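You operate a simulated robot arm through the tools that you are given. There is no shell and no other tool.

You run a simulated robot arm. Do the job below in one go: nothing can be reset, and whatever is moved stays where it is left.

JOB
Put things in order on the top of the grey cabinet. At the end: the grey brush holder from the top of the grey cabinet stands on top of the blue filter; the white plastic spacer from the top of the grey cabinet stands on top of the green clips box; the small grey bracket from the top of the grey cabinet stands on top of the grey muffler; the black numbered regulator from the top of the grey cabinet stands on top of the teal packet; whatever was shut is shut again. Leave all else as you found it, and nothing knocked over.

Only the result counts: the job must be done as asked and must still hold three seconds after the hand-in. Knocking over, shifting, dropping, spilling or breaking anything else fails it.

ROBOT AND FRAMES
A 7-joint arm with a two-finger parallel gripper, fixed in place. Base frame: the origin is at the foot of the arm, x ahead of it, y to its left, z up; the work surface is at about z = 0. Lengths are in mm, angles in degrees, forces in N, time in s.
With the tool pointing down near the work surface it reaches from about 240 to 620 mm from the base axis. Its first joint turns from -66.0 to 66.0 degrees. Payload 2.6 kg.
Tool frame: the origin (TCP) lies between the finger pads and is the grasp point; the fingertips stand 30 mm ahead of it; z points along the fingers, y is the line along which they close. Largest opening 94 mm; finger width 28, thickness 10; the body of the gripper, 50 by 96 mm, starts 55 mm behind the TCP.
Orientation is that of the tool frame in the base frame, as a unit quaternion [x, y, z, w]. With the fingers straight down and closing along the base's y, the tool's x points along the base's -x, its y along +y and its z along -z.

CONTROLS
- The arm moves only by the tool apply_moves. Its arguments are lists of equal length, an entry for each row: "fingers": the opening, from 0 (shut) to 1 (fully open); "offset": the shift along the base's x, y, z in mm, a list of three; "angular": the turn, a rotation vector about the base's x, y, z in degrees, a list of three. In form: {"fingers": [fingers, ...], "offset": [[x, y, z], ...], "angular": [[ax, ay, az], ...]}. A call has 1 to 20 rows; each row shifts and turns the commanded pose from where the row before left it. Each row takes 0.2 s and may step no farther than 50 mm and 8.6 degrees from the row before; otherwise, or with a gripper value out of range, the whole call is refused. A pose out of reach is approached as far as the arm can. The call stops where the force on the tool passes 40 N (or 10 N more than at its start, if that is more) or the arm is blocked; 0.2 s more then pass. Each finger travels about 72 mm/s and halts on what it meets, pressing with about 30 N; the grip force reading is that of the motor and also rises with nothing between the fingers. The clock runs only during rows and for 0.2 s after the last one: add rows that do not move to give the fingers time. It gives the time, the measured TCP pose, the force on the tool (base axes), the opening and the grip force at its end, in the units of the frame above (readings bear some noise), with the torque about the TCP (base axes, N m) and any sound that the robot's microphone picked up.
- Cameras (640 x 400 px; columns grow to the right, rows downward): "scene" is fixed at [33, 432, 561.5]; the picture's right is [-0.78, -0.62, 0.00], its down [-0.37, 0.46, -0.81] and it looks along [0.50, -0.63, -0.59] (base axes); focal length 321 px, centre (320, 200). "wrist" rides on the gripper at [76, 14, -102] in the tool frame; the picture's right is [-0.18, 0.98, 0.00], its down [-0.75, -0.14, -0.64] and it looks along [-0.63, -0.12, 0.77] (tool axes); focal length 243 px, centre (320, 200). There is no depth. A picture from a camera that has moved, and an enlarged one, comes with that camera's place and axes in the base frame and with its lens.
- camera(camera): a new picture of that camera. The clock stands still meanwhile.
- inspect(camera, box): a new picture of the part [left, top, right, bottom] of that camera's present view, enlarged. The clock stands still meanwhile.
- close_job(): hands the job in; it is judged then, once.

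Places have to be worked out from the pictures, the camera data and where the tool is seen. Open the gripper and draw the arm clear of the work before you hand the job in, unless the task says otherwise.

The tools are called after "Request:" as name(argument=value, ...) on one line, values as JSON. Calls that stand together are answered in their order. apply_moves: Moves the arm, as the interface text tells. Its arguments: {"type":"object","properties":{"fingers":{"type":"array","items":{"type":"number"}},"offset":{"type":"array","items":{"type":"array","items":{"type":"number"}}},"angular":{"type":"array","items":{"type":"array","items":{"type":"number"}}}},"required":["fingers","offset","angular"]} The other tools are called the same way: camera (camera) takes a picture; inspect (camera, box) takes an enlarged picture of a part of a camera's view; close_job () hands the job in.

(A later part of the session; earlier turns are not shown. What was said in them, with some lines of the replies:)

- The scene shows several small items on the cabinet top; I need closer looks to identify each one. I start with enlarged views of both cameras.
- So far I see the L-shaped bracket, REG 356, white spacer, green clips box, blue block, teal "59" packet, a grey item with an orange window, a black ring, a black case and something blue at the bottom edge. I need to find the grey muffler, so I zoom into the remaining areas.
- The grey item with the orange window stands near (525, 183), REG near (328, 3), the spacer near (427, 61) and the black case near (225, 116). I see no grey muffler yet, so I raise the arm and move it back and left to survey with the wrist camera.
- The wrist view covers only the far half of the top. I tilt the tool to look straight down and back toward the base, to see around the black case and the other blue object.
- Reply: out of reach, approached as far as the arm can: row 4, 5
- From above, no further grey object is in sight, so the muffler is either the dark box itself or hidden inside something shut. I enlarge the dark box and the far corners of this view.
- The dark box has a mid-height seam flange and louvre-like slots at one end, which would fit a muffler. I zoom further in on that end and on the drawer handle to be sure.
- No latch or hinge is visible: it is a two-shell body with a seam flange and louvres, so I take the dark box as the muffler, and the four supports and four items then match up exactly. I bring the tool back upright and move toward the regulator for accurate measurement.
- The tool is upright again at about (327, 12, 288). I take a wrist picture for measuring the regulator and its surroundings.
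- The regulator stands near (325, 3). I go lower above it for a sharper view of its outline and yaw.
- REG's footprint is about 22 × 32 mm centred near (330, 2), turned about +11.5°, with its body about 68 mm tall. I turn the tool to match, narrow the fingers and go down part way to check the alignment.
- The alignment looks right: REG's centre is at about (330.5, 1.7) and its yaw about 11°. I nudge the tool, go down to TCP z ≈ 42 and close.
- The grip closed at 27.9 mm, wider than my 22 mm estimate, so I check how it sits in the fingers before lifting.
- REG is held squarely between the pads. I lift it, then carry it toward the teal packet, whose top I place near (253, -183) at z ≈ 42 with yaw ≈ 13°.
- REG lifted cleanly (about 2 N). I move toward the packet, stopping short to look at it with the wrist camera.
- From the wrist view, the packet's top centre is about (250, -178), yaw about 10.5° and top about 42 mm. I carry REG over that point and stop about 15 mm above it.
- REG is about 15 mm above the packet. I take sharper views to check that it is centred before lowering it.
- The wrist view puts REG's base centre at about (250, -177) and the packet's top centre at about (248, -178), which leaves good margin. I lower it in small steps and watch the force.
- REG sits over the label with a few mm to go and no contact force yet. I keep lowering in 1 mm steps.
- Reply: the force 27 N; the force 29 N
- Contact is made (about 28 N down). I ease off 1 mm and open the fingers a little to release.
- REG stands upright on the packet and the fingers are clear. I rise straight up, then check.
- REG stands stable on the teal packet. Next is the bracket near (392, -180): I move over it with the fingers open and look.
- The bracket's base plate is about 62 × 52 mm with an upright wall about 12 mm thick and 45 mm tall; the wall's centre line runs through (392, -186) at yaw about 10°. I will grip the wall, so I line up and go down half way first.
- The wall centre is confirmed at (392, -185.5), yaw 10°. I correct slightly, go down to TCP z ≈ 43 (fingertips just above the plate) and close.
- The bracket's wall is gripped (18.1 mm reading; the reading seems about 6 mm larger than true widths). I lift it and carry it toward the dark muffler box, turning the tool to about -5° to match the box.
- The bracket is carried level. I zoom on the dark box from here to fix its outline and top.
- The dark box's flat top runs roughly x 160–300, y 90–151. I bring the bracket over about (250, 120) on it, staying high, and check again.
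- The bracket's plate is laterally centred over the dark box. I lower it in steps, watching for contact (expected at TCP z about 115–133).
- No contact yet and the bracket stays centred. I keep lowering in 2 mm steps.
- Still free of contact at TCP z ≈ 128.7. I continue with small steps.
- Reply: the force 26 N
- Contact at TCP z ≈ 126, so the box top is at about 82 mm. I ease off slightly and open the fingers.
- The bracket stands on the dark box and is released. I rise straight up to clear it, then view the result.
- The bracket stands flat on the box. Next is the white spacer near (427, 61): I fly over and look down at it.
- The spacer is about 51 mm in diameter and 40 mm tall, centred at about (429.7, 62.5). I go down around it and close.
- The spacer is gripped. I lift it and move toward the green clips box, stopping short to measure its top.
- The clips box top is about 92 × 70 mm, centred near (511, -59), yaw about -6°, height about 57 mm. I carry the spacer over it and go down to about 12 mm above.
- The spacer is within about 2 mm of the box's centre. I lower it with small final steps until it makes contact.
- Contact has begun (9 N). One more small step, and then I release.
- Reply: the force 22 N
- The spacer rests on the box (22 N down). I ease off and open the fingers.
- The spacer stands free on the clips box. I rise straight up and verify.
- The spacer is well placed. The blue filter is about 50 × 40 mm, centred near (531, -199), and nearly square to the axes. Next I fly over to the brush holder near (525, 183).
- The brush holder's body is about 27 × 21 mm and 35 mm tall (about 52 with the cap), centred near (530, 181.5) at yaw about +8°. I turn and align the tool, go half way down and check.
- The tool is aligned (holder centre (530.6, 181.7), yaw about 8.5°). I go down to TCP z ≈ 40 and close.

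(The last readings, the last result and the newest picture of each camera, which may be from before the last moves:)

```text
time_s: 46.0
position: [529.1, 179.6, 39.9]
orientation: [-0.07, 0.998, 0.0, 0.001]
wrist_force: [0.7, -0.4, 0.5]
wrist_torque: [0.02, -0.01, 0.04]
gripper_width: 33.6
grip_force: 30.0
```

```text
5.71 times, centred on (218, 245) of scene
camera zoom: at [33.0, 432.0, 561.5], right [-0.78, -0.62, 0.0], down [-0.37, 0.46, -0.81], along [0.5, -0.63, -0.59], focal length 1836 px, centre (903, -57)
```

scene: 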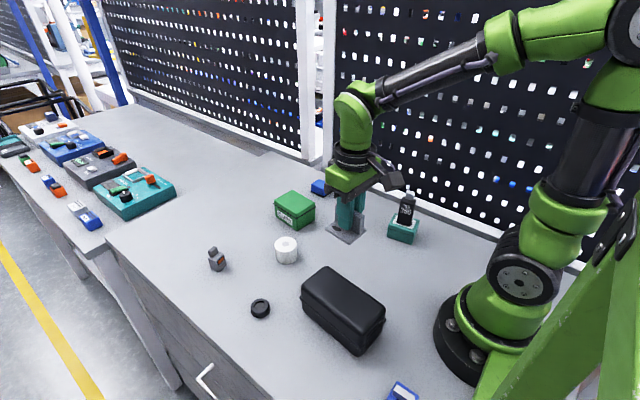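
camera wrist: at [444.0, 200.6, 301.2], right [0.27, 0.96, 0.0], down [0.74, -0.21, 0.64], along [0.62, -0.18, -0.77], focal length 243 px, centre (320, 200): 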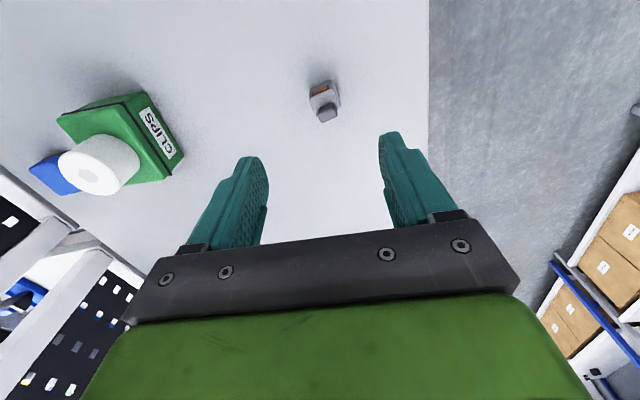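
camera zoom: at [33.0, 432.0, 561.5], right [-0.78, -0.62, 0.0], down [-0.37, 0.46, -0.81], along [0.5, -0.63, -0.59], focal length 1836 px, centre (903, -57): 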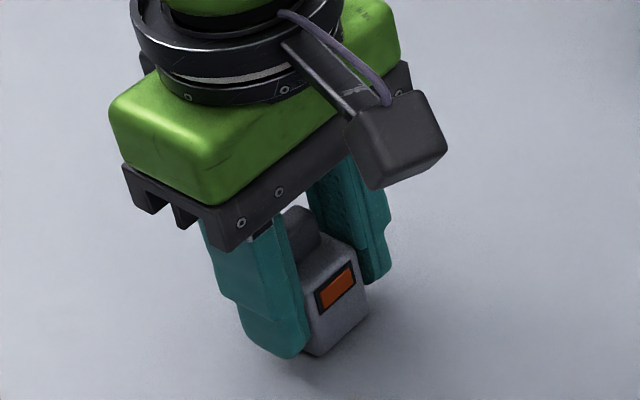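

The holder is gripped (33.6 mm reading). I lift it high to clear the spacer stack and carry it across toward the blue filter.

Request:
apply_moves(fingers=[0, 0, 0, 0, 0, 0], offset=[[0, 0, 10], [0, 0, 30], [0, 0, 45], [0, 0, 45], [0, 0, 40], [0, 0, 0]], angular=[[0, 0, 0], [0, 0, 0], [0, 0, 0], [0, 0, 0], [0, 0, 0], [0, 0, 0]])

Request:
apply_moves(fingers=[0, 0, 0, 0, 0, 0, 0, 0, 0], offset=[[0, -40, 0], [0, -45, 0], [0, -45, 0], [0, -45, 0], [0, -45, 0], [0, -45, 0], [0, -45, 0], [0, -40, 0], [0, 0, 0]], angular=[[0, 0, 0], [0, 0, -4.5], [0, 0, -4.5], [0, 0, 0], [0, 0, 0], [0, 0, 0], [0, 0, 0], [0, 0, 0], [0, 0, 0]])

Request:
camera(camera="wrist")

Request:
inspect(camera="wrist", box=[220, 40, 420, 245])

Request:
camera(camera="scene")

```text
time_s: 47.4
position: [532.9, 183.1, 209.6]
orientation: [-0.07, 0.998, -0.001, 0.001]
wrist_force: [0.7, -0.3, -1.2]
wrist_torque: [-0.01, 0.01, 0.02]
gripper_width: 33.3
grip_force: 30.4
```

```text
time_s: 49.4
position: [533.0, -168.5, 208.2]
orientation: [0.009, 1.0, 0.0, 0.0]
wrist_force: [-0.3, -0.4, -0.3]
wrist_torque: [0.02, 0.02, -0.02]
gripper_width: 33.2
grip_force: 30.3
```

```text
taken
camera wrist: at [458.2, -151.7, 310.7], right [0.2, 0.98, 0.0], down [0.75, -0.15, 0.64], along [0.63, -0.13, -0.77], focal length 243 px, centre (320, 200)
```

wrist: 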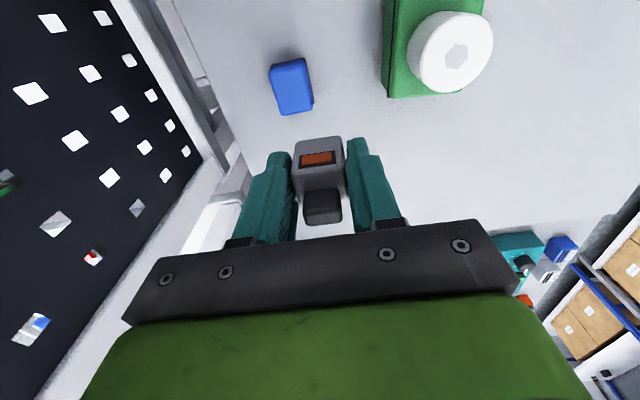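

```text
1.95 times, centred on (320, 142) of wrist
camera zoom: at [458.2, -151.7, 310.7], right [0.2, 0.98, 0.0], down [0.75, -0.15, 0.64], along [0.63, -0.13, -0.77], focal length 473 px, centre (320, 312)
```

zoom: 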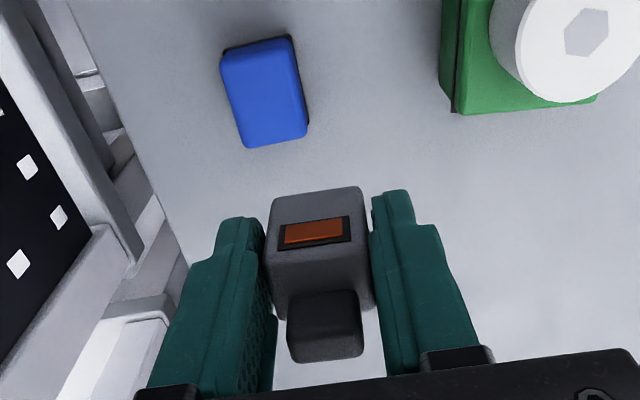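

```text
taken
```

scene: 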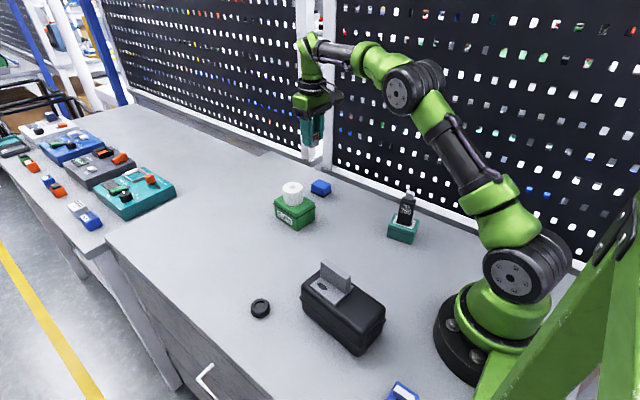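

The blue filter's top is centred near (530, -197.5), and the holder hangs about 2 mm ahead of the TCP. I move over it and go down to about 20 mm above.

Request:
apply_moves(fingers=[0, 0, 0, 0, 0, 0], offset=[[-2.7, -15, 0], [-3, -14.7, -20], [0, 0, -35], [0, 0, -35], [0, 0, -22], [0, 0, 0]], angular=[[0, 0, 0], [0, 0, 0], [0, 0, 0], [0, 0, 0], [0, 0, 0], [0, 0, 0]])

Request:
inspect(camera="wrist", box=[230, 60, 410, 220])

Request:
inspect(camera="scene", box=[280, 140, 376, 210])

```text
time_s: 50.8
position: [526.8, -199.2, 99.0]
orientation: [0.009, 1.0, 0.0, 0.001]
wrist_force: [0.2, 0.4, -0.2]
wrist_torque: [-0.02, 0.02, 0.02]
gripper_width: 33.5
grip_force: 30.0
```

```text
2.50 times, centred on (320, 140) of wrist
camera zoom: at [450.6, -181.9, 200.5], right [0.2, 0.98, 0.0], down [0.75, -0.15, 0.64], along [0.63, -0.13, -0.77], focal length 606 px, centre (320, 350)
```

zoom: 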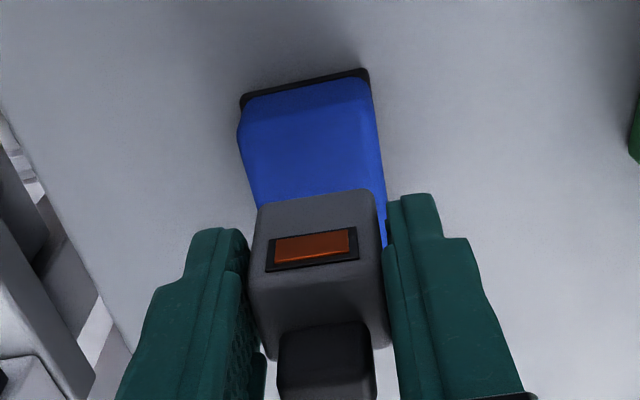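

```text
5.71 times, centred on (328, 175) of scene
camera zoom: at [33.0, 432.0, 561.5], right [-0.78, -0.62, 0.0], down [-0.37, 0.46, -0.81], along [0.5, -0.63, -0.59], focal length 1836 px, centre (274, 343)
```

zoom: 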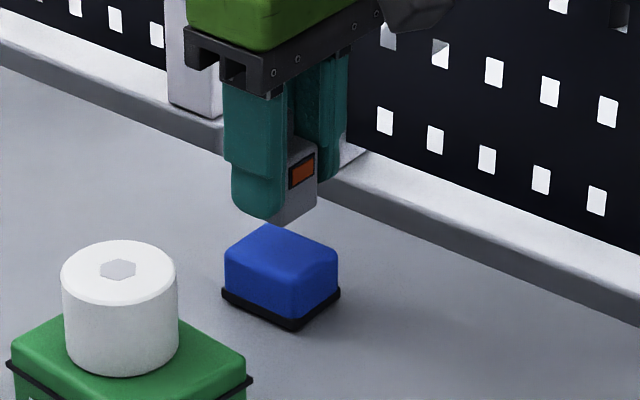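

The holder is within about 2 mm of the filter's centre. I shift 1.5 mm and lower it, going slowly near contact.

Request:
apply_moves(fingers=[0, 0, 0, 0, 0], offset=[[1.5, 0, -8], [0, 0, -7], [0, 0, -3], [0, 0, -2], [0, 0, 0]], angular=[[0, 0, 0], [0, 0, 0], [0, 0, 0], [0, 0, 0], [0, 0, 0]])

Request:
inspect(camera="scene", box=[290, 160, 354, 206])

Request:
inspect(camera="wrist", box=[230, 60, 410, 220])

```text
time_s: 52.0
position: [526.9, -199.4, 77.6]
orientation: [0.009, 1.0, -0.001, 0.001]
wrist_force: [-0.6, 0.1, -0.9]
wrist_torque: [0.0, -0.02, -0.03]
gripper_width: 33.1
grip_force: 29.9
```

```text
8.70 times, centred on (322, 183) of scene
camera zoom: at [33.0, 432.0, 561.5], right [-0.78, -0.62, 0.0], down [-0.37, 0.46, -0.81], along [0.5, -0.63, -0.59], focal length 2793 px, centre (303, 348)
```

zoom: 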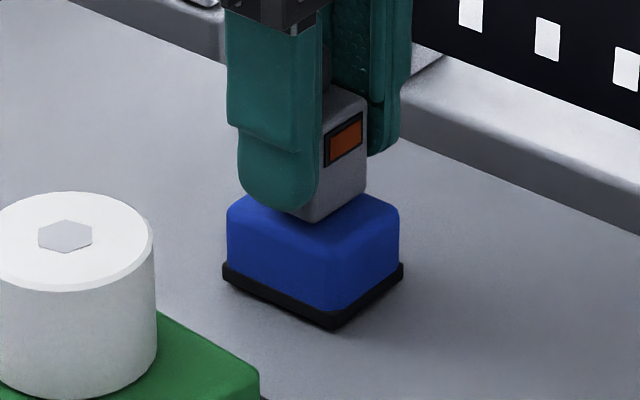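

```text
2.50 times, centred on (320, 140) of wrist
camera zoom: at [450.8, -182.1, 179.8], right [0.2, 0.98, 0.0], down [0.75, -0.15, 0.64], along [0.63, -0.13, -0.77], focal length 606 px, centre (320, 350)
```

zoom: 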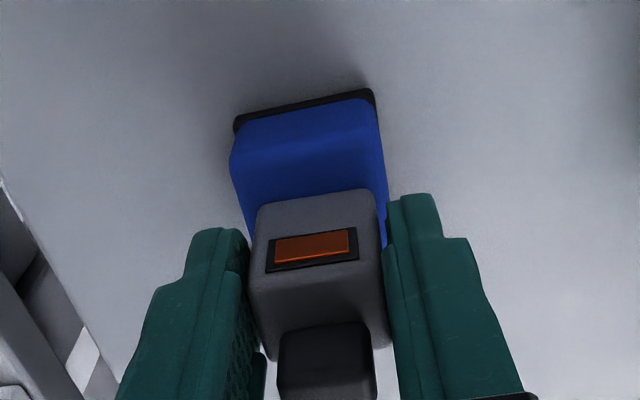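

The holder is a few mm above the filter, with no force yet. I continue in 1 mm steps.

Request:
apply_moves(fingers=[0, 0, 0], offset=[[0.5, 0, -1.2], [0, 0, -1.2], [0, 0, 0]], angular=[[0, 0, 0], [0, 0, 0], [0, 0, 0]])

Request:
apply_moves(fingers=[0, 0], offset=[[0, 0, -1], [0, 0, 0]], angular=[[0, 0, 0], [0, 0, 0]])

```text
time_s: 52.8
position: [526.2, -199.3, 76.9]
orientation: [0.008, 1.0, -0.001, 0.001]
wrist_force: [0.6, 0.5, -0.4]
wrist_torque: [0.0, -0.03, 0.0]
gripper_width: 32.9
grip_force: 29.7
```

```text
time_s: 53.4
position: [525.0, -198.0, 74.7]
orientation: [0.009, 1.0, 0.0, 0.001]
wrist_force: [-0.4, -0.6, -1.2]
wrist_torque: [0.0, 0.01, 0.01]
gripper_width: 33.3
grip_force: 30.0
```

Still no contact at TCP z ≈ 74.7. Further small steps follow.

Request:
apply_moves(fingers=[0, 0], offset=[[0.5, 0, -1.2], [0, 0, 0]], angular=[[0, 0, 0], [0, 0, 0]])

Request:
apply_moves(fingers=[0, 0], offset=[[0.5, 0, -1.2], [0, 0, 0]], angular=[[0, 0, 0], [0, 0, 0]])

Request:
inspect(camera="wrist", box=[230, 60, 410, 220])

Request:
inspect(camera="scene", box=[290, 160, 354, 206])

```text
time_s: 54.0
position: [527.3, -197.6, 74.5]
orientation: [0.01, 1.0, -0.001, 0.002]
wrist_force: [-1.3, 0.9, 6.8]
wrist_torque: [0.06, 0.02, -0.01]
gripper_width: 32.8
grip_force: 30.4
```

```text
time_s: 54.6
position: [526.8, -200.1, 74.5]
orientation: [0.009, 1.0, -0.001, 0.003]
wrist_force: [-3.1, 1.8, 19.0]
wrist_torque: [0.08, 0.1, 0.01]
gripper_width: 33.1
grip_force: 29.9
```

```text
2.50 times, centred on (320, 140) of wrist
camera zoom: at [451.1, -181.8, 175.4], right [0.2, 0.98, 0.0], down [0.75, -0.15, 0.65], along [0.63, -0.13, -0.76], focal length 606 px, centre (320, 350)
```

zoom: 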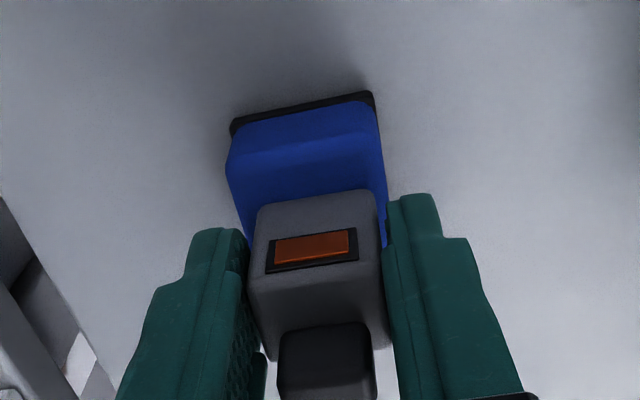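

```text
8.70 times, centred on (322, 183) of scene
camera zoom: at [32.9, 432.1, 561.5], right [-0.78, -0.62, 0.0], down [-0.37, 0.46, -0.81], along [0.5, -0.63, -0.59], focal length 2793 px, centre (303, 348)
```

zoom: 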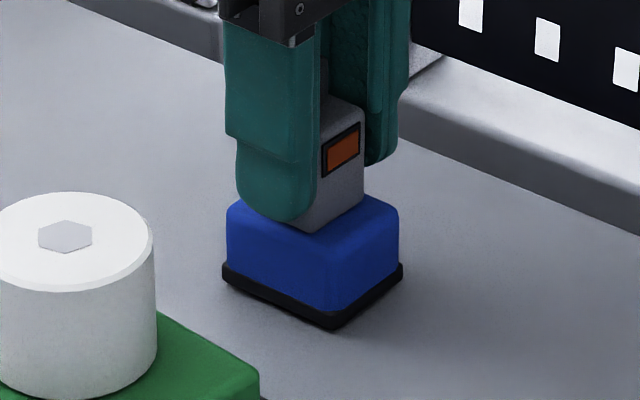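

The holder rests on the filter (19 N), centred at about (529, -197). I ease off and open the fingers.

Request:
apply_moves(fingers=[0, 0.5, 0.5, 0.5], offset=[[0, 0, 0.6], [0, 0, 0], [0, 0, 0], [0, 0, 0]], angular=[[0, 0, 0], [0, 0, 0], [0, 0, 0], [0, 0, 0]])

Request:
inspect(camera="wrist", box=[230, 60, 410, 240])

Request:
inspect(camera="scene", box=[290, 160, 354, 206])

```text
time_s: 55.6
position: [527.2, -198.9, 71.2]
orientation: [0.009, 1.0, -0.001, 0.0]
wrist_force: [-0.5, -0.6, -0.5]
wrist_torque: [-0.04, -0.01, 0.0]
gripper_width: 47.1
grip_force: 0.1
```

```text
2.22 times, centred on (320, 150) of wrist
camera zoom: at [450.7, -181.5, 173.8], right [0.2, 0.98, 0.0], down [0.75, -0.15, 0.64], along [0.63, -0.13, -0.77], focal length 539 px, centre (320, 311)
```

zoom: 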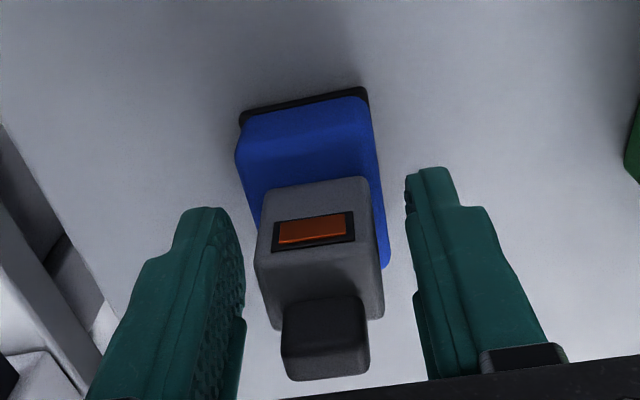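

```text
8.70 times, centred on (322, 183) of scene
camera zoom: at [33.0, 432.0, 561.5], right [-0.78, -0.62, 0.0], down [-0.37, 0.46, -0.81], along [0.5, -0.63, -0.59], focal length 2793 px, centre (303, 348)
```

zoom: 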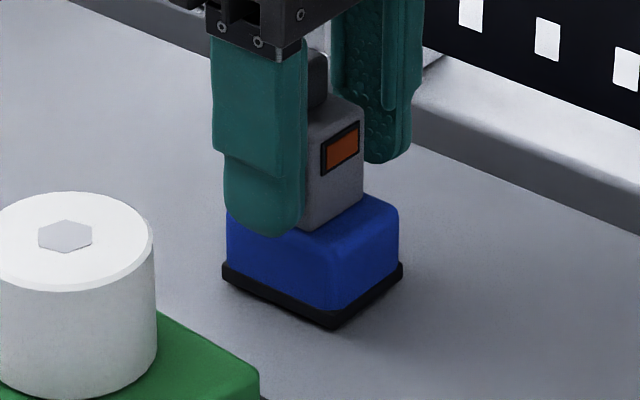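

The holder stands free on the blue filter. I rise straight up, then draw back and check everything.

Request:
apply_moves(fingers=[0.5, 0.5, 0.5, 0.5, 0.5], offset=[[0, 0, 10], [0, 0, 30], [0, 0, 45], [0, 0, 45], [0, 0, 0]], angular=[[0, 0, 0], [0, 0, 0], [0, 0, 0], [0, 0, 0], [0, 0, 0]])

Request:
apply_moves(fingers=[1, 1, 1, 1, 1, 1], offset=[[-20, 20, 30], [-30, 35, 25], [-30, 40, 10], [-30, 40, 0], [-10, 40, 0], [0, 0, 0]], angular=[[0, 0, 0], [0, 0, 0], [0, 0, 0], [0, 0, 0], [0, 0, 0], [0, 0, 0]])

Request:
camera(camera="scene")

Request:
camera(camera="wrist")

Request:
inspect(camera="scene", box=[250, 140, 442, 260])

Request:
inspect(camera="scene", box=[200, 230, 440, 400])

```text
time_s: 56.8
position: [526.7, -200.3, 203.1]
orientation: [0.008, 1.0, -0.001, 0.001]
wrist_force: [-0.1, -0.5, -0.2]
wrist_torque: [-0.03, -0.01, 0.0]
gripper_width: 47.0
grip_force: 0.1
```

```text
refused: row 2 steps farther than a row can; nothing moved
```

```text
taken
```

scene: 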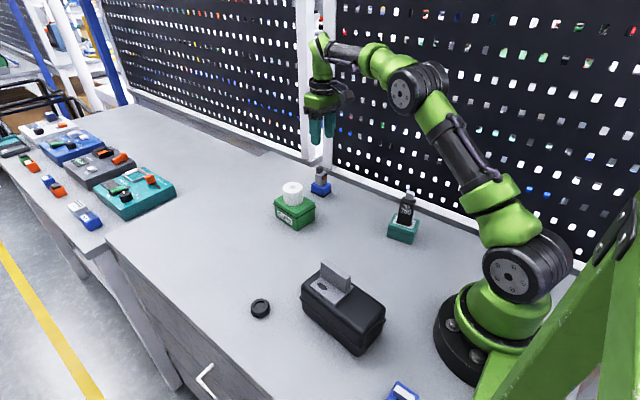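

```text
taken
camera wrist: at [450.6, -183.8, 305.1], right [0.2, 0.98, 0.0], down [0.75, -0.15, 0.64], along [0.63, -0.13, -0.77], focal length 243 px, centre (320, 200)
```

wrist: 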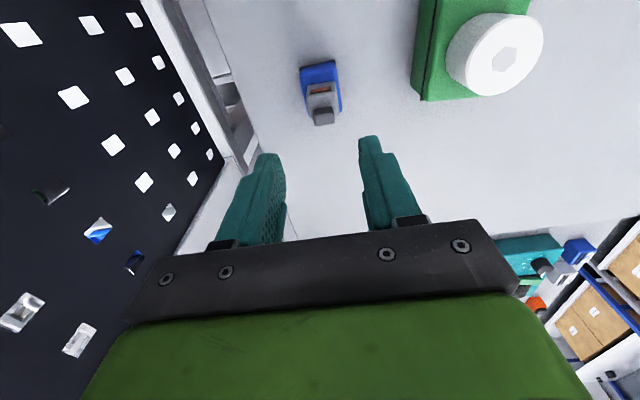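

```text
3.33 times, centred on (346, 200) of scene
camera zoom: at [33.0, 432.0, 561.5], right [-0.78, -0.62, 0.0], down [-0.37, 0.46, -0.81], along [0.5, -0.63, -0.59], focal length 1071 px, centre (233, 200)
```

zoom: 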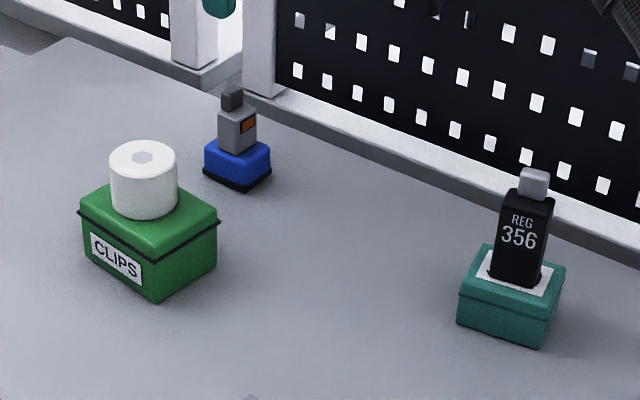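

```text
2.35 times, centred on (320, 315) of scene
camera zoom: at [33.0, 432.0, 561.5], right [-0.78, -0.62, 0.0], down [-0.37, 0.46, -0.81], along [0.5, -0.63, -0.59], focal length 756 px, centre (320, -71)
```

zoom: 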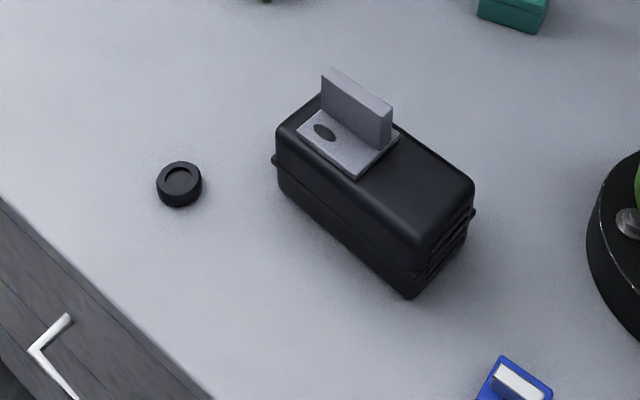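

All four stacks stand well; only my retreat call was refused because one row stepped too far. I draw the arm back in smaller steps with the gripper open, then do a last check.

Request:
apply_moves(fingers=[1, 1, 1, 1, 1, 1, 1], offset=[[-10, 10, 35], [-20, 20, 35], [-25, 30, 10], [-25, 35, 0], [-25, 35, 0], [-20, 20, 0], [0, 0, 0]], angular=[[0, 0, 0], [0, 0, 0], [0, 0, 0], [0, 0, 0], [0, 0, 0], [0, 0, 0], [0, 0, 0]])

Request:
camera(camera="scene")

Request:
camera(camera="wrist")

Request:
inspect(camera="scene", box=[290, 180, 450, 370])

Request:
inspect(camera="wrist", box=[380, 0, 540, 100])

```text
time_s: 58.4
position: [403.0, -46.2, 281.5]
orientation: [0.008, 1.0, 0.0, 0.001]
wrist_force: [-0.4, 0.0, -0.5]
wrist_torque: [-0.02, 0.04, 0.0]
gripper_width: 94.0
grip_force: 0.0
```

```text
taken
```

scene: 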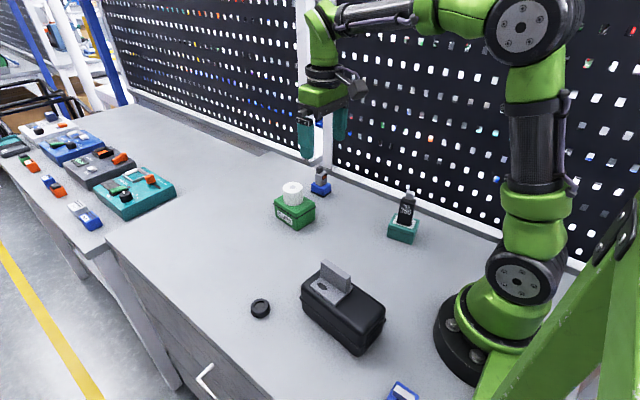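

```text
taken
camera wrist: at [327.8, -29.7, 383.6], right [0.2, 0.98, 0.0], down [0.75, -0.15, 0.64], along [0.63, -0.13, -0.77], focal length 243 px, centre (320, 200)
```

wrist: 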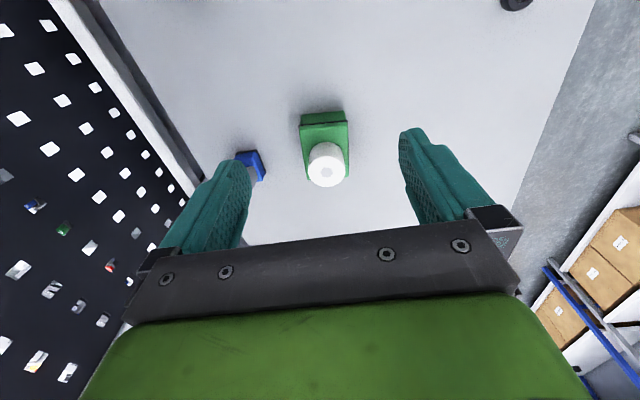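

```text
2.11 times, centred on (370, 275) of scene
camera zoom: at [33.0, 432.0, 561.5], right [-0.78, -0.62, 0.0], down [-0.37, 0.46, -0.81], along [0.5, -0.63, -0.59], focal length 676 px, centre (215, 42)
```

zoom: 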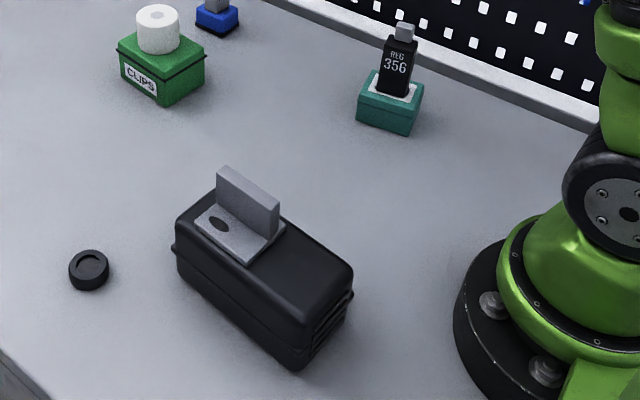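

```text
4.00 times, centred on (460, 50) of wrist
camera zoom: at [327.8, -29.7, 383.6], right [0.2, 0.98, 0.0], down [0.75, -0.15, 0.64], along [0.63, -0.13, -0.77], focal length 970 px, centre (-240, 800)
```

zoom: 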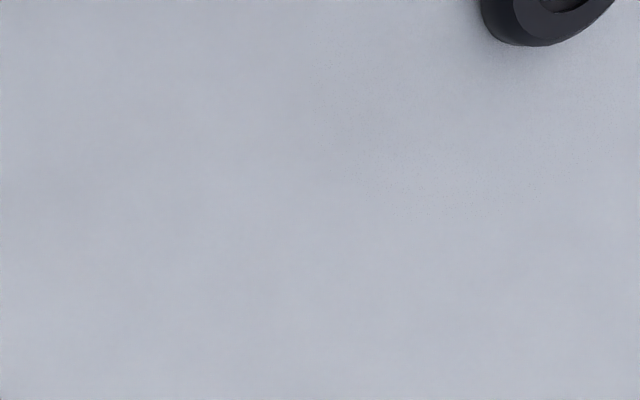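

The final views show all four items upright and stable on their supports, the ring and the other objects untouched, the drawer shut and the arm drawn clear with the gripper open. I hand the job in.

Request:
close_job()

```text
The job is handed in.
```

I placed all four items and handed the job in; I have no verdict from the judging yet. One placement, the bracket, depends on my guess about which object is the muffler.

| Item | Now stands on |
|---|---|
| Grey brush holder | Blue filter |
| White plastic spacer | Green clips box |
| Small grey bracket | Dark louvred box, which I took to be the grey muffler |
| Black numbered regulator (REG 356) | Teal packet |

- **Muffler:** no other object in view fitted "grey muffler". The dark box is a two-shell body with a seam and louvres at one end, which fits a muffler, although it looks nearly black. I did not open the cabinet drawer to check for another one inside.
- **Everything else:** in the last pictures all four items stood upright. The black ring and the blue-and-silver object had not been moved. The drawer was never opened and is still shut.
- **Arm:** it is drawn clear with the gripper open.
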